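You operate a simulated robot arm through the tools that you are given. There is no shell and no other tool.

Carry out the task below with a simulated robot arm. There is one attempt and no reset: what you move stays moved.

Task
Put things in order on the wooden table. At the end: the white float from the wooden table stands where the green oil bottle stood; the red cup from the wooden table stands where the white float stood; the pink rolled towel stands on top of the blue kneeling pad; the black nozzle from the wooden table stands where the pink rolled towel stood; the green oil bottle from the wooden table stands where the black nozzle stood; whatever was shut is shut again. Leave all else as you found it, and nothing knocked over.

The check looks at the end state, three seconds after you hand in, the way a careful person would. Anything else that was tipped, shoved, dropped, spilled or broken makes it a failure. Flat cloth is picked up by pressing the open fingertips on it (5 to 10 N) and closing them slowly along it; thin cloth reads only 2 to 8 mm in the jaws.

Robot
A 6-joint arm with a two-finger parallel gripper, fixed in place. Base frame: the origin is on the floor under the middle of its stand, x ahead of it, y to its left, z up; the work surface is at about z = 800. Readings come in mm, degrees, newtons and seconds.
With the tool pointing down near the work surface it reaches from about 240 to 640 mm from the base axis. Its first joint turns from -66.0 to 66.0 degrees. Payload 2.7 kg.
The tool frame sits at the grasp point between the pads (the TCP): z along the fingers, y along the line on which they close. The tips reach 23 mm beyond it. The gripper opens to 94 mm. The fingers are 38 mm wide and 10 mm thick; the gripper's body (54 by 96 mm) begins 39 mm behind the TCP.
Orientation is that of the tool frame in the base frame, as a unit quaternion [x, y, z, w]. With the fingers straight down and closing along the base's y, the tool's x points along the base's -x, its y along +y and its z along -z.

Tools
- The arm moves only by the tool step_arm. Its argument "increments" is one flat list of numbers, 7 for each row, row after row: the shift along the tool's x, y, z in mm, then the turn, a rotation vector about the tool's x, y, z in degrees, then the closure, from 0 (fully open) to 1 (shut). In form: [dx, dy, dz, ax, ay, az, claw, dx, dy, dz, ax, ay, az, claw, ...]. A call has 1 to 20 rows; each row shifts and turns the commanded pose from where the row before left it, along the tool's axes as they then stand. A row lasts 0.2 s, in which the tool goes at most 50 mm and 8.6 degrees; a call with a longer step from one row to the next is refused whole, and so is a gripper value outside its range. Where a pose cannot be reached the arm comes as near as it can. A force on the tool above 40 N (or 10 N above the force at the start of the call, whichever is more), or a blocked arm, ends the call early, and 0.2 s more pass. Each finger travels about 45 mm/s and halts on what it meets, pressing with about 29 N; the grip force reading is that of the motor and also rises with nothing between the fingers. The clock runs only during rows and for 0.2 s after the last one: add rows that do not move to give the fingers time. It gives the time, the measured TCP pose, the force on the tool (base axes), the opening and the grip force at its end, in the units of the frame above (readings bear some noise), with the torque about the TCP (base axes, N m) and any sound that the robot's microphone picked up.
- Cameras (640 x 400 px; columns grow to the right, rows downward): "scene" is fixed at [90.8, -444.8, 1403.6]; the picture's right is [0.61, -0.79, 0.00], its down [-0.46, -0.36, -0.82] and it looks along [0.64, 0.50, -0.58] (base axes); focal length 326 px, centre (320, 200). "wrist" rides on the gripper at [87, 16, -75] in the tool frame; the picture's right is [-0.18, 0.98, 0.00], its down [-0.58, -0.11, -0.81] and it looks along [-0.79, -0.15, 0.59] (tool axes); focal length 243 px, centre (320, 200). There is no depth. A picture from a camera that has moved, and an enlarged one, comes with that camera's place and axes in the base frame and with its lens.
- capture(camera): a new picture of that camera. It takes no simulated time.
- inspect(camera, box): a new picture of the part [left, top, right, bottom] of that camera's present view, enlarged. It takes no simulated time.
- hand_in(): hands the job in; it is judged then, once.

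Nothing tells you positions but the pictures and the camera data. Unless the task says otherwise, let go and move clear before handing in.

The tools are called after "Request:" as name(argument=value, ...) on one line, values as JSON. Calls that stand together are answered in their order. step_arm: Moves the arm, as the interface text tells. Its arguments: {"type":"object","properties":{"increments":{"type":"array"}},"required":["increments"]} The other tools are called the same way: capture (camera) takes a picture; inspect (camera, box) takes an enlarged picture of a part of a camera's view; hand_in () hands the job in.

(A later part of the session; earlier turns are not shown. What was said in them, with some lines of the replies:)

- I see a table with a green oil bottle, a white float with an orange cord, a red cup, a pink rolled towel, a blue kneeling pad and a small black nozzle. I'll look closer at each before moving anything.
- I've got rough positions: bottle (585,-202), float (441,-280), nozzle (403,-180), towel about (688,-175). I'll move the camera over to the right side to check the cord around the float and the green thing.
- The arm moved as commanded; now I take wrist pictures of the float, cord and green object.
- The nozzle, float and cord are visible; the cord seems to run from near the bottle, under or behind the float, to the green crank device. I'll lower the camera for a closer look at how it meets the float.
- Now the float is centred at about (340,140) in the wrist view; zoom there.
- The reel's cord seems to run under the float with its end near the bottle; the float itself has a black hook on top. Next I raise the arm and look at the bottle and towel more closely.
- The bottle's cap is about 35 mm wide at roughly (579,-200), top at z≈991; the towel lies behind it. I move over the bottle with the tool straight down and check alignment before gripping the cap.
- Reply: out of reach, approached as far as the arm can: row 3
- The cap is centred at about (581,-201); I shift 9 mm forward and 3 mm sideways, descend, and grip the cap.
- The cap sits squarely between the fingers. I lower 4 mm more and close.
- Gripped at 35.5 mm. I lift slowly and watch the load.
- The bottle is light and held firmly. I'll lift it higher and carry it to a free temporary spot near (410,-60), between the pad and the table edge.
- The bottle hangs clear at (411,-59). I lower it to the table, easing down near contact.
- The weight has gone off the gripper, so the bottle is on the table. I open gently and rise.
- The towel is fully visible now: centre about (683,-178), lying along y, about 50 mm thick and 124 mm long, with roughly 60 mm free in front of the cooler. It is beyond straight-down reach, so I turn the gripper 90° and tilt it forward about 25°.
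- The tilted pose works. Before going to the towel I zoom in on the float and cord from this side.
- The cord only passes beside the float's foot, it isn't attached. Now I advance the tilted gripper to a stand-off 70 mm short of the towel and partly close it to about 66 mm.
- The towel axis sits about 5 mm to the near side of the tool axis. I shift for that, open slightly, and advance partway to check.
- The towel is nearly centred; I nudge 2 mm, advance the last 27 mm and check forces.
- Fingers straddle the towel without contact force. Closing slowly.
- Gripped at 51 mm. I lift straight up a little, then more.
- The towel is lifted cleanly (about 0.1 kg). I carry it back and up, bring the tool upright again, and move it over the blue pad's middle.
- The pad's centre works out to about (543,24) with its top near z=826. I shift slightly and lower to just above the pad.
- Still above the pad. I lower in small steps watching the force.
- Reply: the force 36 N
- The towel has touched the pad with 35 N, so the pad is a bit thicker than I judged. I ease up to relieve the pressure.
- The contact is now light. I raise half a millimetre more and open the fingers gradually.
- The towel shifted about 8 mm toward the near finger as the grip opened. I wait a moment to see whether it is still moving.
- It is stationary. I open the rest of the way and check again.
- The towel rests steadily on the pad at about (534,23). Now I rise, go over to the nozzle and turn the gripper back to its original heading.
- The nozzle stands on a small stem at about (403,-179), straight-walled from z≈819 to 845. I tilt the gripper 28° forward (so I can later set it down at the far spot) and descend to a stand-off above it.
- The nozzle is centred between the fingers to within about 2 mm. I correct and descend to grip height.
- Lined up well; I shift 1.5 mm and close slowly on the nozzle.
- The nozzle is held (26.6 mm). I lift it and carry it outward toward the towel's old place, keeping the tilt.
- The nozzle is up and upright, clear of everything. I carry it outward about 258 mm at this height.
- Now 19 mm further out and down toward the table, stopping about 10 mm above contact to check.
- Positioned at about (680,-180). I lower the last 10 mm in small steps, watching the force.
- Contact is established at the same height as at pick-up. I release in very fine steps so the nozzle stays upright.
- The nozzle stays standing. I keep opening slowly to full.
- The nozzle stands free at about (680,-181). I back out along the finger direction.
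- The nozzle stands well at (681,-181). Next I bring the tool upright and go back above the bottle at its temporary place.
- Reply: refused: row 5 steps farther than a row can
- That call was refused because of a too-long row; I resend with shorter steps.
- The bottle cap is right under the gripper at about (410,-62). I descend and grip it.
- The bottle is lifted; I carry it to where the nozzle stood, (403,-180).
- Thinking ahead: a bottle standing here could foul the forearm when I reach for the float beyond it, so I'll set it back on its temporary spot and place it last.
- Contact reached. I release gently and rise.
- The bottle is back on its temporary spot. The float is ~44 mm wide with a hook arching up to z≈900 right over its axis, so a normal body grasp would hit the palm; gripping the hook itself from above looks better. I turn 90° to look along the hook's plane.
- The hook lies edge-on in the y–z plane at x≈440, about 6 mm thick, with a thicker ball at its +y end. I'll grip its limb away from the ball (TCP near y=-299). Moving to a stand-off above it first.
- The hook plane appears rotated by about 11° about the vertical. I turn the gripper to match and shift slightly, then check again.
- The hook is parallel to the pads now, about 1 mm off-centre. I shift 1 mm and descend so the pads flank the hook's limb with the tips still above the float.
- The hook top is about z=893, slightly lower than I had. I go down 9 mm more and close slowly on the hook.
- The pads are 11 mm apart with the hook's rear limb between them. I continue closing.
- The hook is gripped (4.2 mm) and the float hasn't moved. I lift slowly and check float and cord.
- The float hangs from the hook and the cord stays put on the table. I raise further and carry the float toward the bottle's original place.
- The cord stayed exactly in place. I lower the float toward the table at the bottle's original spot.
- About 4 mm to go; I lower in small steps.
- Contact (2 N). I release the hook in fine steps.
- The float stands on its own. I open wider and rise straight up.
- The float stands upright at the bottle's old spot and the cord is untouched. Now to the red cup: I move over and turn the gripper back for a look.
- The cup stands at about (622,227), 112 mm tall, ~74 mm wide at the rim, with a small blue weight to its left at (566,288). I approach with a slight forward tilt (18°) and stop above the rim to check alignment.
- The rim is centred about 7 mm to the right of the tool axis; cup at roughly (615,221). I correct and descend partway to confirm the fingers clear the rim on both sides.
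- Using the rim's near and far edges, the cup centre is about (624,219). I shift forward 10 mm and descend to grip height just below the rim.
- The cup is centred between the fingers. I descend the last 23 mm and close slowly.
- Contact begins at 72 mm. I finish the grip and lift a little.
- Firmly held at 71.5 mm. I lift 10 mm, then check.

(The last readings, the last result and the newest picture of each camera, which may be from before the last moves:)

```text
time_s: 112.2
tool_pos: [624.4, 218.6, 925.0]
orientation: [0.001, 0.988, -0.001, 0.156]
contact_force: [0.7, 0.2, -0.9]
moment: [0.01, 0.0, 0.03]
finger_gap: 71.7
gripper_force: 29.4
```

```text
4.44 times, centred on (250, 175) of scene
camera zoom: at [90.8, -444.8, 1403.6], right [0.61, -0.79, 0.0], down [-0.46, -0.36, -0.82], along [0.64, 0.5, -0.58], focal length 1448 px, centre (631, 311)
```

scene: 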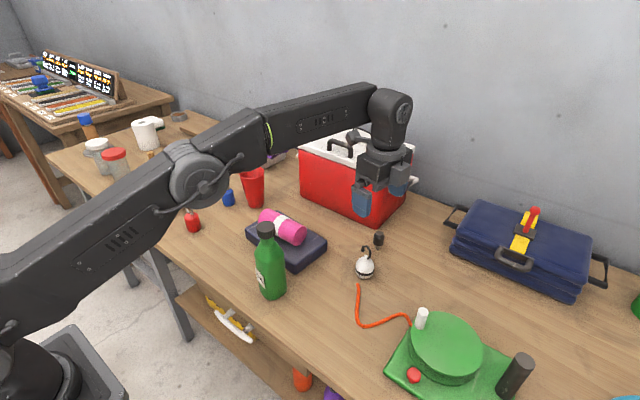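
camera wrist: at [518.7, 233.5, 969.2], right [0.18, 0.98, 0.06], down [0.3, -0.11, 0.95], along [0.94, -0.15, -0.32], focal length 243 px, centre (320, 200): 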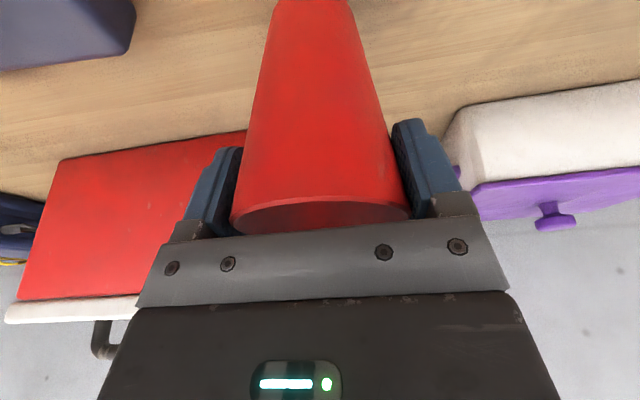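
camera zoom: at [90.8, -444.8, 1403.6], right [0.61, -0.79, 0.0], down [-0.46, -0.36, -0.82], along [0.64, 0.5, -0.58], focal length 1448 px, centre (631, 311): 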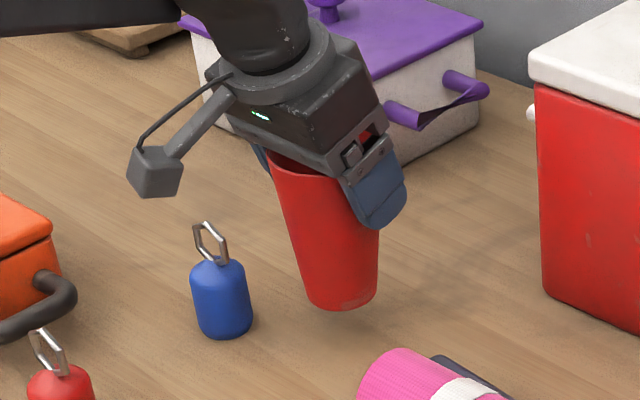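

The cup is up and upright. I raise it to clear everything and carry it around, over the pad side and past the bottle, to the float's old place.

Request:
step_arm(increments=[-11.4, 0, -35, 0, 0, 0, 0.5, -11.4, 0, -35, 0, 0, 0, 0.5, -11.4, 0, -35, 0, 0, 0, 0.5, 20.1, -29.4, -6.5, 0, 0, 0, 0.5, 20.1, -29.4, -6.5, 0, 0, 0, 0.5, 20.1, -29.4, -6.5, 0, 0, 0, 0.5, 20.1, -29.4, -6.5, 0, 0, 0, 0.5, 0, -44, 0, 0, 0, 0, 0.5, 0, -44, 0, 0, 0, 0, 0.5, 0, -44, 0, 0, 0, 0, 0.5, 0, -44, 0, 0, 0, 0, 0.5, 0, -44, 0, 0, 0, 0, 0.5, 0, 0, 0, 0, 0, 0, 0.5])

Request:
capture(camera="scene")

Request:
capture(camera="wrist")

```text
time_s: 115.0
tool_pos: [538.0, -117.9, 1034.3]
orientation: [0.001, 0.988, -0.001, 0.157]
contact_force: [0.7, 0.4, -0.6]
moment: [0.03, 0.01, 0.01]
finger_gap: 71.6
gripper_force: 29.3
```

```text
taken
```

scene: 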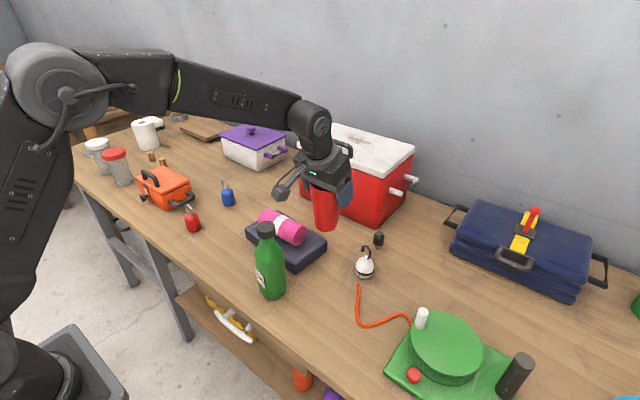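

```text
taken
camera wrist: at [433.1, -103.6, 1078.5], right [0.18, 0.98, 0.06], down [0.3, -0.11, 0.95], along [0.94, -0.15, -0.32], focal length 243 px, centre (320, 200)
```

wrist: 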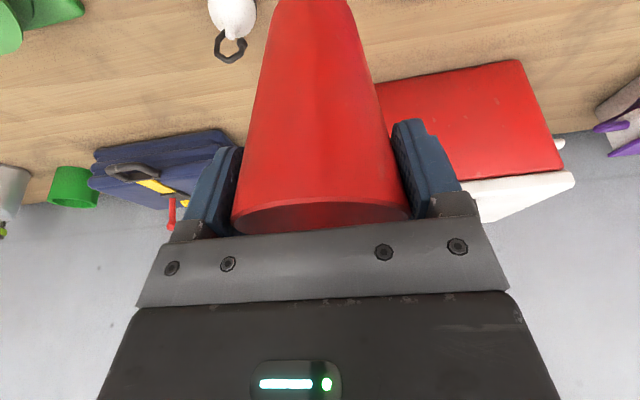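

All well. Checking the cord geometry, its loop comes within ~19 mm of the float's old axis, so I'll set the cup about 13 mm back from it, at (426,-284), to avoid standing on the cord. Moving there and lowering most of the way.

Request:
step_arm(increments=[21.4, -32.9, -7, 0, 0, 0, 0.5, 21.4, -32.9, -7, 0, 0, 0, 0.5, 21.4, -32.9, -7, 0, 0, 0, 0.5, 21.4, -32.9, -7, 0, 0, 0, 0.5, 21.4, -32.9, -7, 0, 0, 0, 0.5, 0, 0, 0, 0, 0, 0, 0.5, 9.3, 0, 28.5, 0, 0, 0, 0.5, 9.3, 0, 28.5, 0, 0, 0, 0.5, 9.3, 0, 28.5, 0, 0, 0, 0.5, 0, 0, 0, 0, 0, 0, 0.5])

Request:
capture(camera="scene")

Request:
inspect(camera="scene", box=[300, 240, 440, 360])

Request:
capture(camera="wrist")

```text
time_s: 117.2
tool_pos: [426.3, -283.4, 945.7]
orientation: [0.0, 0.988, 0.0, 0.156]
contact_force: [0.5, 0.4, -0.6]
moment: [0.01, -0.05, -0.01]
finger_gap: 71.6
gripper_force: 29.0
```

```text
taken
```

scene: 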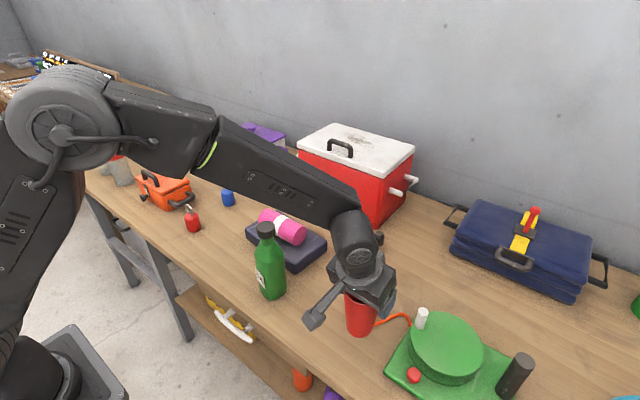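

```text
3.33 times, centred on (370, 300) of scene
camera zoom: at [90.8, -444.8, 1403.6], right [0.61, -0.79, 0.0], down [-0.46, -0.36, -0.82], along [0.64, 0.5, -0.58], focal length 1086 px, centre (153, -133)
```

zoom: 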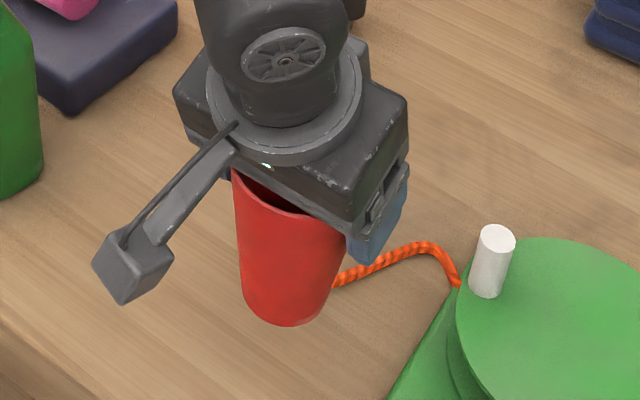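

```text
taken
camera wrist: at [319.2, -268.4, 990.3], right [0.18, 0.98, 0.06], down [0.3, -0.11, 0.95], along [0.94, -0.15, -0.32], focal length 243 px, centre (320, 200)
```

wrist: 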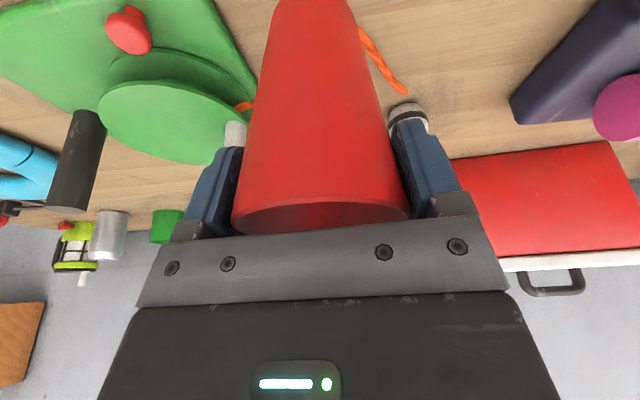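

Cup at (425,-284), still 52 mm up. Lowering further.

Request:
step_arm(increments=[4.6, 0, 14.3, 0, 0, 0, 0.5, 4.6, 0, 14.3, 0, 0, 0, 0.5, 4.6, 0, 14.3, 0, 0, 0, 0.5, 0, 0, 0, 0, 0, 0, 0.5])

Request:
capture(camera="wrist")

Request:
inspect(camera="scene", box=[320, 270, 420, 360])

```text
time_s: 118.2
tool_pos: [426.7, -282.3, 901.4]
orientation: [0.001, 0.988, 0.0, 0.157]
contact_force: [0.3, 0.3, -0.3]
moment: [0.01, 0.01, -0.02]
finger_gap: 71.3
gripper_force: 29.5
```

```text
taken
camera wrist: at [321.3, -266.5, 944.5], right [0.18, 0.98, 0.06], down [0.3, -0.11, 0.95], along [0.94, -0.15, -0.32], focal length 243 px, centre (320, 200)
```

wrist: 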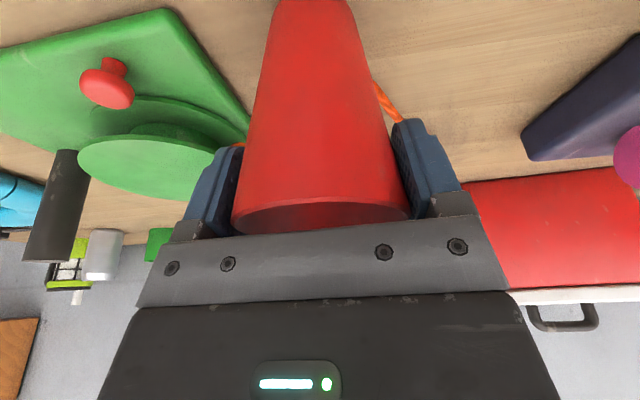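

```text
4.44 times, centred on (370, 315) of scene
camera zoom: at [90.8, -444.8, 1403.6], right [0.61, -0.79, 0.0], down [-0.46, -0.36, -0.82], along [0.64, 0.5, -0.58], focal length 1448 px, centre (98, -311)
```

zoom: 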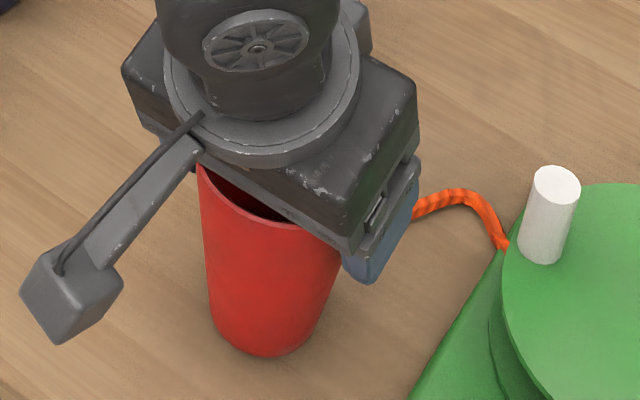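

About 6 mm to go. I make a small correction and lower in fine steps.

Request:
step_arm(increments=[2.0, -1.5, 2.6, 0, 0, 0, 0.5, 0.4, 0, 1.2, 0, 0, 0, 0.5, 0, 0, 0, 0, 0, 0, 0.5])

```text
time_s: 119.0
tool_pos: [425.2, -284.0, 895.0]
orientation: [0.001, 0.988, -0.001, 0.158]
contact_force: [0.1, 0.3, 0.1]
moment: [-0.01, 0.04, 0.0]
finger_gap: 71.3
gripper_force: 29.2
```

Request:
step_arm(increments=[0.3, 0, 0.9, 0, 0, 0, 0.5, 0, 0, 0, 0, 0, 0, 0.5])

Request:
inspect(camera="wrist", box=[200, 0, 460, 160])

```text
time_s: 119.6
tool_pos: [424.4, -283.5, 894.8]
orientation: [0.001, 0.988, 0.0, 0.156]
contact_force: [0.1, 0.0, -0.4]
moment: [-0.02, -0.03, 0.03]
finger_gap: 71.4
gripper_force: 29.1
```

```text
2.46 times, centred on (330, 80) of wrist
camera zoom: at [319.6, -268.3, 939.1], right [0.18, 0.98, 0.06], down [0.3, -0.11, 0.95], along [0.94, -0.15, -0.32], focal length 597 px, centre (295, 495)
```

zoom: 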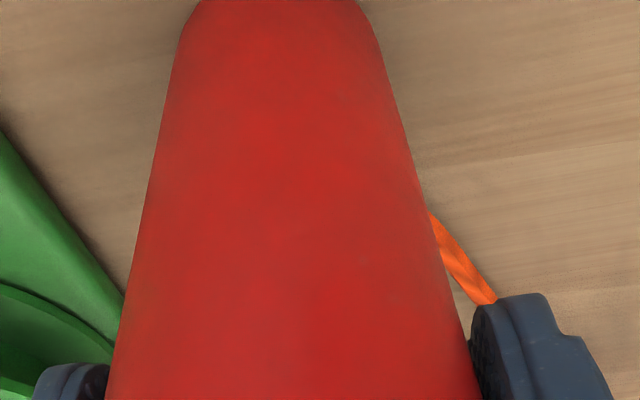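

Request:
step_arm(increments=[0.2, 0, 0.6, 0, 0, 0, 0.5, 0, 0, 0, 0, 0, 0, 0.5])

```text
time_s: 120.2
tool_pos: [425.6, -284.1, 894.5]
orientation: [0.0, 0.988, 0.0, 0.156]
contact_force: [0.3, 0.0, 0.6]
moment: [0.01, 0.01, 0.0]
finger_gap: 71.3
gripper_force: 28.8
```

Request:
step_arm(increments=[0.15, 0, 0.5, 0, 0, 0, 0.5, 0, 0, 0, 0, 0, 0, 0.5])

Request:
inspect(camera="scene", box=[330, 290, 400, 350])

```text
time_s: 120.8
tool_pos: [424.9, -284.0, 894.8]
orientation: [0.001, 0.987, 0.0, 0.158]
contact_force: [-0.7, 1.2, 7.4]
moment: [-0.06, 0.15, -0.01]
finger_gap: 71.3
gripper_force: 29.2
```

```text
6.67 times, centred on (365, 320) of scene
camera zoom: at [90.6, -444.7, 1403.6], right [0.61, -0.79, 0.0], down [-0.46, -0.36, -0.82], along [0.64, 0.5, -0.58], focal length 2172 px, centre (20, -600)
```

zoom: 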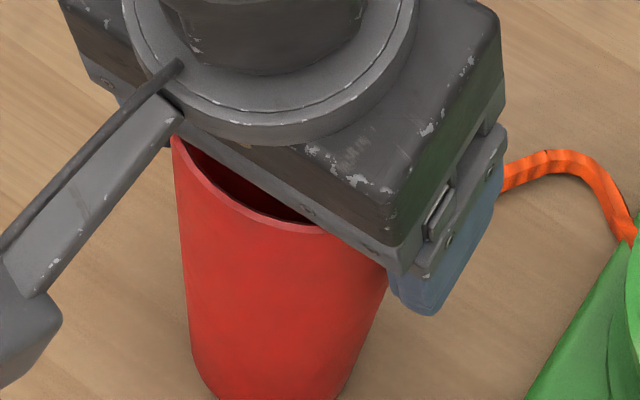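

The cup is on the table (7 N). I ease off a fraction and open the fingers gradually.

Request:
step_arm(increments=[-0.1, 0, -0.4, 0, 0, 0, 0.5, 0, 0, 0, 0, 0, 0, 0.28, 0, 0, 0, 0, 0, 0, 0.255, 0, 0, 0, 0, 0, 0, 0.248, 0, 0, 0, 0, 0, 0, 0.243, 0, 0, 0, 0, 0, 0, 0.238, 0, 0, 0, 0, 0, 0, 0.232, 0, 0, 0, 0, 0, 0, 0.225, 0, 0, 0, 0, 0, 0, 0.21, 0, 0, 0, 0, 0, 0, 0.18, 0, 0, 0, 0, 0, 0, 0.15, 0, 0, 0, 0, 0, 0, 0.1, 0, 0, 0, 0, 0, 0, 0.1])

Request:
capture(camera="wrist")

```text
time_s: 123.6
tool_pos: [426.1, -285.1, 894.4]
orientation: [0.0, 0.988, 0.0, 0.157]
contact_force: [0.3, 0.5, 0.2]
moment: [-0.02, -0.02, 0.02]
finger_gap: 84.8
gripper_force: 0.1
```

```text
taken
camera wrist: at [319.7, -268.7, 938.3], right [0.18, 0.98, 0.06], down [0.3, -0.11, 0.95], along [0.94, -0.15, -0.32], focal length 243 px, centre (320, 200)
```

wrist: 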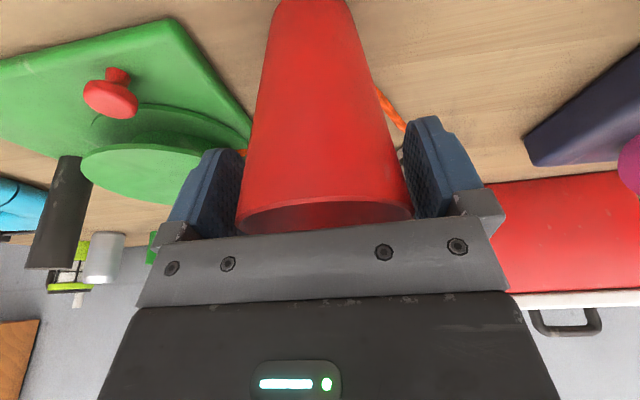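

The cup stands free. I open fully and rise vertically.

Request:
step_arm(increments=[0, 0, 0, 0, 0, 0, 0.03, 0, 0, 0, 0, 0, 0, 0, -3.1, 0.7, -9.5, 0, 0, 0, 0, -6.2, 0, -19, 0, 0, 0, 0, -9.3, 0, -28.5, 0, 0, 0, 0, -12.4, 0, -38, 0, 0, 0, 0, -12.4, 0, -38, 0, 0, 0, 0, 0, 0, 0, 0, 0, 0, 0])

Request:
capture(camera="wrist")

Request:
capture(camera="scene")

Request:
inspect(camera="scene", box=[310, 230, 430, 350])

```text
time_s: 125.4
tool_pos: [425.2, -283.7, 1033.0]
orientation: [0.0, 0.988, 0.0, 0.157]
contact_force: [0.2, -0.1, 0.4]
moment: [0.02, -0.01, -0.02]
finger_gap: 93.9
gripper_force: 0.0
```

```text
taken
camera wrist: at [320.2, -268.4, 1077.7], right [0.18, 0.98, 0.06], down [0.3, -0.11, 0.95], along [0.94, -0.15, -0.32], focal length 243 px, centre (320, 200)
```

wrist: 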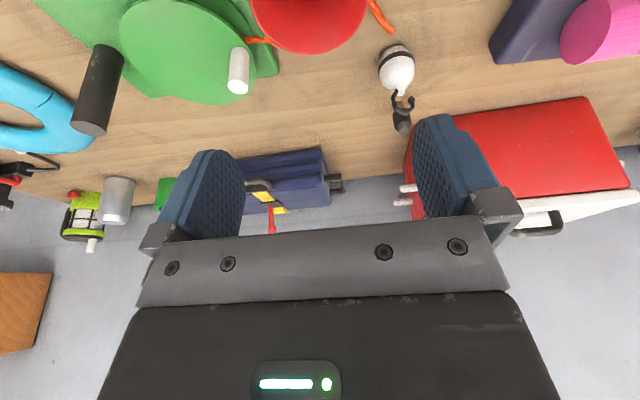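

```text
taken
```

scene: 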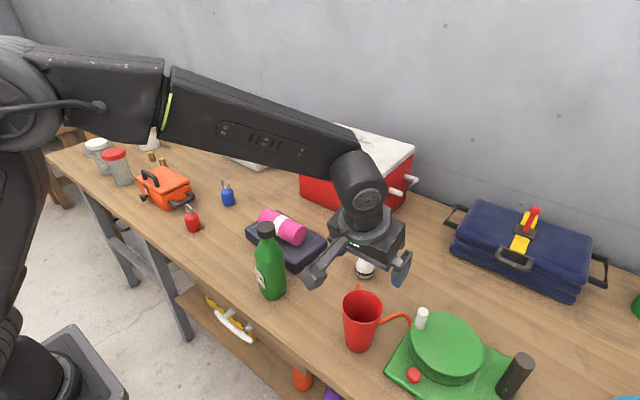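

```text
3.33 times, centred on (370, 290) of scene
camera zoom: at [90.7, -444.8, 1403.6], right [0.61, -0.79, 0.0], down [-0.46, -0.36, -0.82], along [0.64, 0.5, -0.58], focal length 1086 px, centre (153, -100)
```

zoom: 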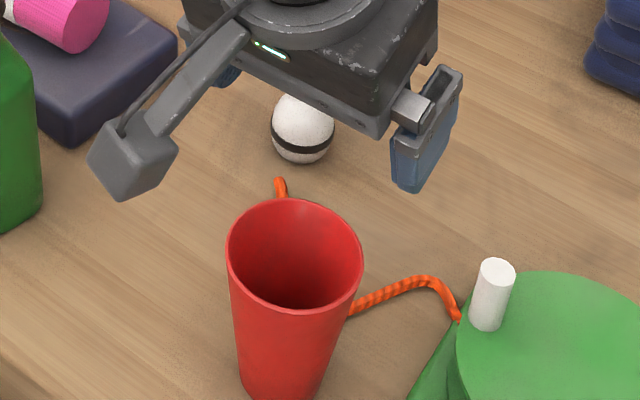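

The cup stands upright behind the cord loop. Last item: the bottle. I bring the tool upright and move above it.

Request:
step_arm(increments=[0, 0, 0, 0, 6, 0, 0, 0, 0, 0, 0, 6, 0, 0, 0, 0, 0, 0, 6, 0, 0, 0, 0, -30, 0, 0, 0, 0, 2.5, 37.2, -3, 0, 0, 0, 0, 2.5, 37.2, -3, 0, 0, 0, 0, 2.5, 37.2, -3, 0, 0, 0, 0, 2.5, 37.2, -3, 0, 0, 0, 0, 2.5, 37.2, -3, 0, 0, 0, 0, 2.5, 37.2, -3, 0, 0, 0, 0, 0, 0, 0, 0, 0, 0, 0])

Request:
capture(camera="wrist")

Request:
capture(camera="scene")

```text
time_s: 127.8
tool_pos: [410.6, -59.0, 1081.3]
orientation: [0.001, 1.0, 0.0, 0.0]
contact_force: [0.0, -0.3, 0.1]
moment: [0.01, 0.0, -0.02]
finger_gap: 94.1
gripper_force: 0.0
```

```text
taken
camera wrist: at [324.0, -43.9, 1156.1], right [0.19, 0.98, 0.0], down [0.58, -0.11, 0.81], along [0.79, -0.15, -0.59], focal length 243 px, centre (320, 200)
```

wrist: 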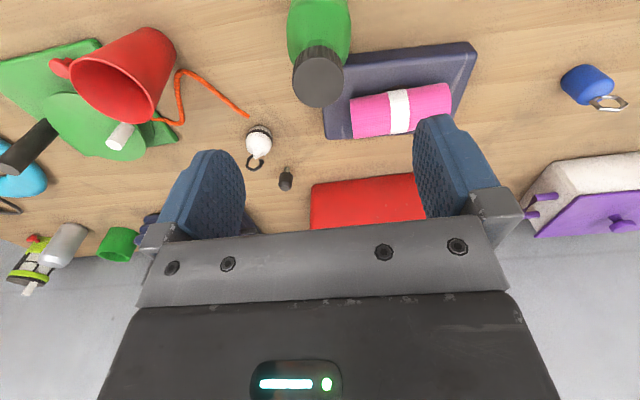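

```text
taken
```

scene: 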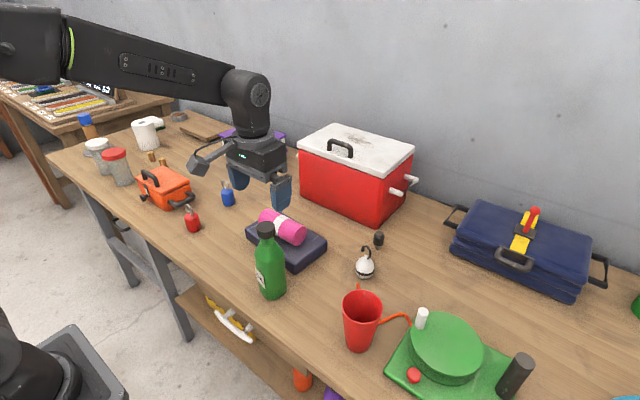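

The bottle cap is at about (410,-61). I descend and grip it as before.

Request:
step_arm(increments=[0.8, -1.2, 20, 0, 0, 0, 0, 0, 0, 20, 0, 0, 0, 0, 0, 0, 20, 0, 0, 0, 0, 0, 0, 17, 0, 0, 0, 0, 0, 0, 15, 0, 0, 0, 0, 0, 0, 10, 0, 0, 0, 0, 0, 0, 5, 0, 0, 0, 0, 0, 0, 0, 0, 0, 0, 0])

Request:
capture(camera="wrist")

```text
time_s: 129.6
tool_pos: [410.3, -61.5, 974.8]
orientation: [0.002, 1.0, 0.001, -0.001]
contact_force: [-0.4, -0.8, -0.4]
moment: [0.0, 0.03, -0.01]
finger_gap: 94.3
gripper_force: 0.0
```

```text
taken
camera wrist: at [323.3, -46.3, 1049.0], right [0.19, 0.98, 0.0], down [0.58, -0.11, 0.81], along [0.79, -0.15, -0.59], focal length 243 px, centre (320, 200)
```

wrist: 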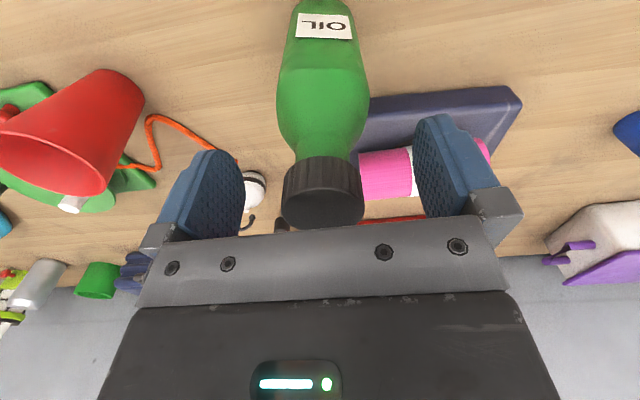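

Request:
step_arm(increments=[0, 1.2, 0, 0, 0, 0, 0.1, 0, 0, 0, 0, 0, 0, 0.3, 0, 0, 0, 0, 0, 0, 0.5, 0, 0, 0, 0, 0, 0, 0.58, 0, 0, 0, 0, 0, 0, 0.65, 0, 0, 0, 0, 0, 0, 0.8, 0, 0, 0, 0, 0, 0, 0.8, 0, 0, -5, 0, 0, 0, 0.8, 0, 0, -15, 0, 0, 0, 0.8, 0, 0, -20, 0, 0, 0, 0.8, 0, 0, -20, 0, 0, 0, 0.8, 0, 0, 0, 0, 0, 0, 0.8])

Request:
capture(camera="wrist")

```text
time_s: 132.2
tool_pos: [409.5, -59.8, 1036.3]
orientation: [0.001, 1.0, 0.0, -0.001]
contact_force: [0.2, -0.1, -1.0]
moment: [0.0, 0.01, -0.03]
finger_gap: 35.1
gripper_force: 29.3
```

```text
taken
camera wrist: at [322.5, -45.1, 1110.1], right [0.19, 0.98, 0.0], down [0.58, -0.11, 0.81], along [0.79, -0.15, -0.59], focal length 243 px, centre (320, 200)
```

wrist: 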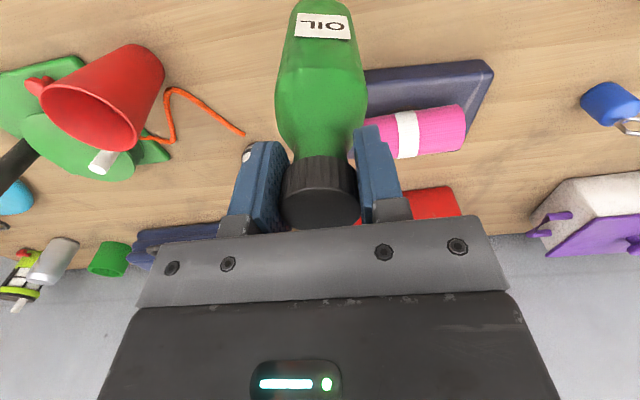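

The bottle is lifted. I carry it to the nozzle's old place (403,-181) and lower to just above the table.

Request:
step_arm(increments=[1.3, -24, 0, 0, 0, 0, 0.8, 1.3, -24, 0, 0, 0, 0, 0.8, 1.3, -24, 0, 0, 0, 0, 0.8, 1.3, -24, 0, 0, 0, 0, 0.8, 1.3, -24, 0, 0, 0, 0, 0.8, 0, 0, 0, 0, 0, 0, 0.8, 0, 0, 20, 0, 0, 0, 0.8, 0, 0, 20, 0, 0, 0, 0.8, 0, 0, 12, 0, 0, 0, 0.8, 0, 0, 0, 0, 0, 0, 0.8])

Request:
capture(camera="wrist")

Request:
inspect(camera="scene", box=[260, 210, 400, 350])

```text
time_s: 134.4
tool_pos: [403.0, -180.7, 983.2]
orientation: [0.001, 1.0, 0.0, 0.0]
contact_force: [-0.1, -0.2, -1.3]
moment: [-0.03, 0.0, -0.01]
finger_gap: 34.9
gripper_force: 28.3
```

```text
taken
camera wrist: at [316.0, -166.0, 1058.3], right [0.19, 0.98, 0.0], down [0.58, -0.11, 0.81], along [0.79, -0.15, -0.59], focal length 243 px, centre (320, 200)
```

wrist: 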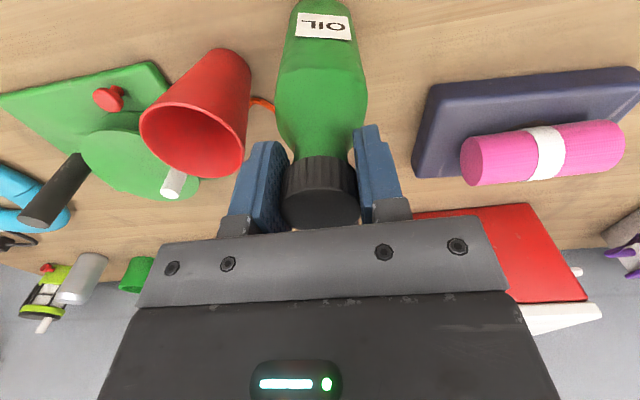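

```text
2.86 times, centred on (330, 280) of scene
camera zoom: at [90.8, -444.8, 1403.6], right [0.61, -0.79, 0.0], down [-0.46, -0.36, -0.82], along [0.64, 0.5, -0.58], focal length 931 px, centre (291, -29)
```

zoom: 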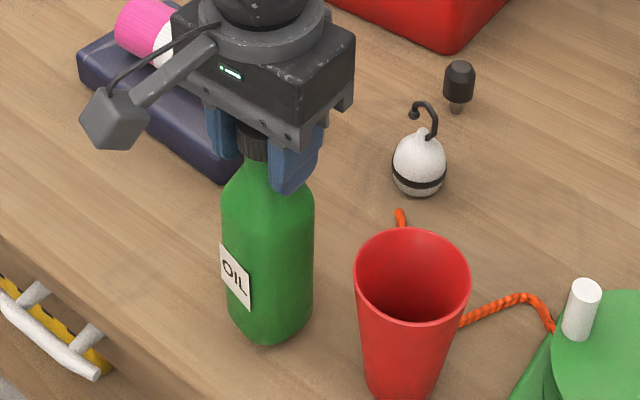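

At (403,-182), 9 mm above the table. Lowering the rest gently.

Request:
step_arm(increments=[0, 0.8, 5, 0, 0, 0, 0.8, 0, 0, 3, 0, 0, 0, 0.8, 0, 0, 0.7, 0, 0, 0, 0.8, 0, 0, 0, 0, 0, 0, 0.8])

Request:
inspect(camera="wrist", box=[220, 0, 420, 125])

```text
time_s: 135.4
tool_pos: [404.2, -178.5, 974.4]
orientation: [0.001, 1.0, -0.001, 0.001]
contact_force: [0.6, -0.3, 2.9]
moment: [-0.14, 0.02, 0.0]
finger_gap: 35.0
gripper_force: 29.4
```

```text
3.20 times, centred on (320, 62) of wrist
camera zoom: at [316.3, -163.9, 1049.0], right [0.19, 0.98, 0.0], down [0.58, -0.11, 0.81], along [0.79, -0.15, -0.59], focal length 776 px, centre (320, 640)
```

zoom: 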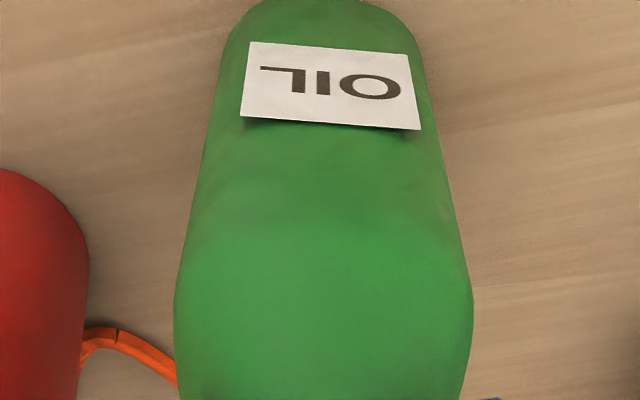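

Contact made. I release gently and rise clear.

Request:
step_arm(increments=[0, 0, -0.2, 0, 0, 0, 0.8, 0, 0, 0, 0, 0, 0, 0.66, 0, 0, 0, 0, 0, 0, 0.63, 0, 0, 0, 0, 0, 0, 0.615, 0, 0, 0, 0, 0, 0, 0.6, 0, 0, 0, 0, 0, 0, 0.57, 0, 0, 0, 0, 0, 0, 0.5, 0, 0, 0, 0, 0, 0, 0.4, 0, 0, 0, 0, 0, 0, 0.25, 0, 0, 0, 0, 0, 0, 0.15, 0, 0, 0, 0, 0, 0, 0.15, 0, 0, -15, 0, 0, 0, 0.15, 0, 0, -30, 0, 0, 0, 0.1, 0, 0, -40, 0, 0, 0, 0, 0, 0, -40, 0, 0, 0, 0, 0, 0, 0, 0, 0, 0, 0])

Request:
capture(camera="scene")

Request:
capture(camera="wrist")

```text
time_s: 138.8
tool_pos: [403.0, -178.6, 1099.6]
orientation: [0.001, 1.0, 0.0, 0.001]
contact_force: [0.6, 0.2, 0.9]
moment: [0.01, 0.04, 0.02]
finger_gap: 94.0
gripper_force: 0.2
```

```text
taken
```

scene: 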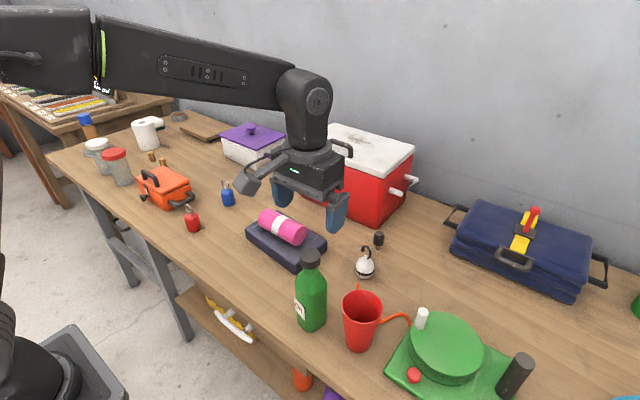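

```text
taken
camera wrist: at [316.7, -163.8, 1174.7], right [0.19, 0.98, 0.0], down [0.58, -0.11, 0.81], along [0.79, -0.15, -0.59], focal length 243 px, centre (320, 200)
```

wrist: 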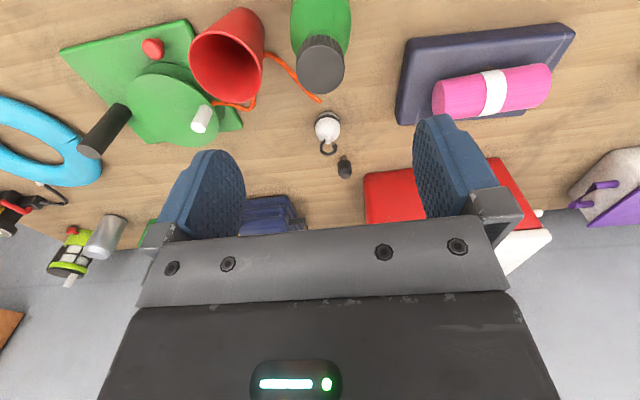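

Everything is in its final place. I back the arm away to near its start pose and take a careful last look.

Request:
step_arm(increments=[-4, 29, -5, 0, 0, 0, 0, -4, 29, -5, 0, 0, 0, 0, -4, 29, -5, 0, 0, 0, 0, -4, 29, -5, 0, 0, 0, 0, -4, 29, -5, 0, 0, 0, 0, -4, 29, -5, 0, 0, 0, 0, -4, 29, -2, 0, 0, 0, 0, 0, 0, 0, 0, 0, 0, 0])

Request:
capture(camera="scene")

Request:
inspect(camera="scene", box=[280, 220, 440, 360])

Request:
inspect(camera="scene", box=[150, 130, 330, 280])

Request:
capture(camera="wrist")

```text
time_s: 140.6
tool_pos: [431.9, 24.6, 1135.0]
orientation: [0.001, 1.0, 0.0, -0.001]
contact_force: [0.2, -0.8, 1.1]
moment: [-0.01, 0.0, 0.01]
finger_gap: 94.0
gripper_force: 0.1
```

```text
taken
```

scene: 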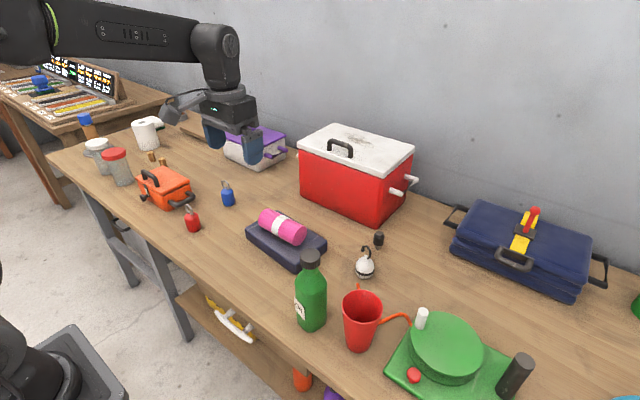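

```text
2.86 times, centred on (360, 290) of scene
camera zoom: at [90.8, -444.7, 1403.6], right [0.61, -0.79, 0.0], down [-0.46, -0.36, -0.82], along [0.64, 0.5, -0.58], focal length 931 px, centre (206, -57)
```

zoom: 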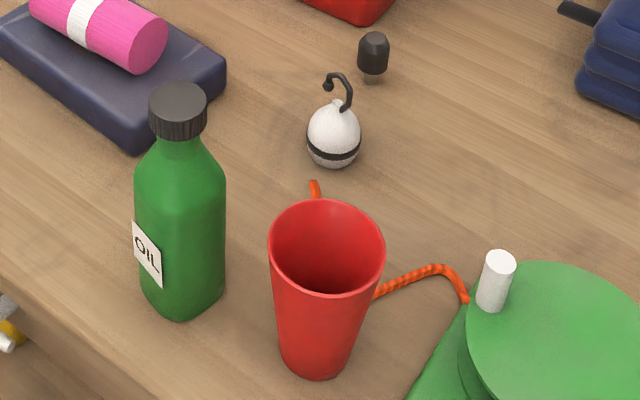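

```text
2.67 times, centred on (240, 205) of scene
camera zoom: at [90.8, -444.7, 1403.6], right [0.61, -0.79, 0.0], down [-0.46, -0.36, -0.82], along [0.64, 0.5, -0.58], focal length 869 px, centre (533, 187)
```

zoom: 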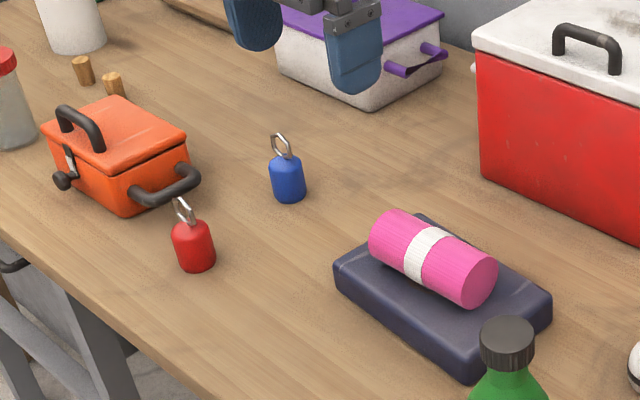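

```text
taken
camera wrist: at [344.6, 39.6, 1208.8], right [0.19, 0.98, 0.0], down [0.58, -0.11, 0.81], along [0.79, -0.15, -0.59], focal length 243 px, centre (320, 200)
```

wrist: 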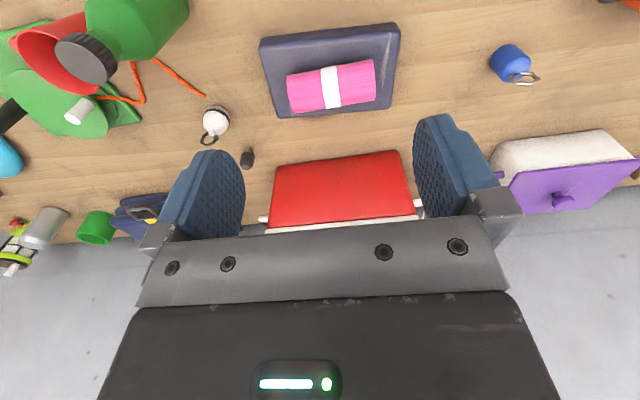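

The end state looks right:
- **Float:** on the bottle's old spot.
- **Cup:** on the float's spot, set about 13 mm back so it doesn't stand on the cord.
- **Towel:** on the blue pad.
- **Nozzle:** on the towel's spot.
- **Bottle:** on the nozzle's spot.

Everything is upright, I opened nothing, and the arm is clear, so I'm handing in.

Request:
hand_in()

```text
The job is handed in.
```

I moved all five objects to their places and handed the job in. In the last pictures, before handing in, everything was upright and nothing else looked disturbed.

- **White float:** stands where the green oil bottle stood.
- **Red cup:** stands where the float stood, but about 13 mm nearer the robot. The orange cord loops close to that spot, and a centred cup would have stood on it.
- **Pink rolled towel:** lies on the blue kneeling pad. It rolled about 8 mm when I let go, then stayed put.
- **Black nozzle:** stands where the towel was.
- **Green oil bottle:** stands where the nozzle stood. It waited on a free patch of table while I moved the other things.

I opened nothing, so nothing needed shutting. The orange cord stayed where it was, and the arm is back near its starting position with the gripper empty.
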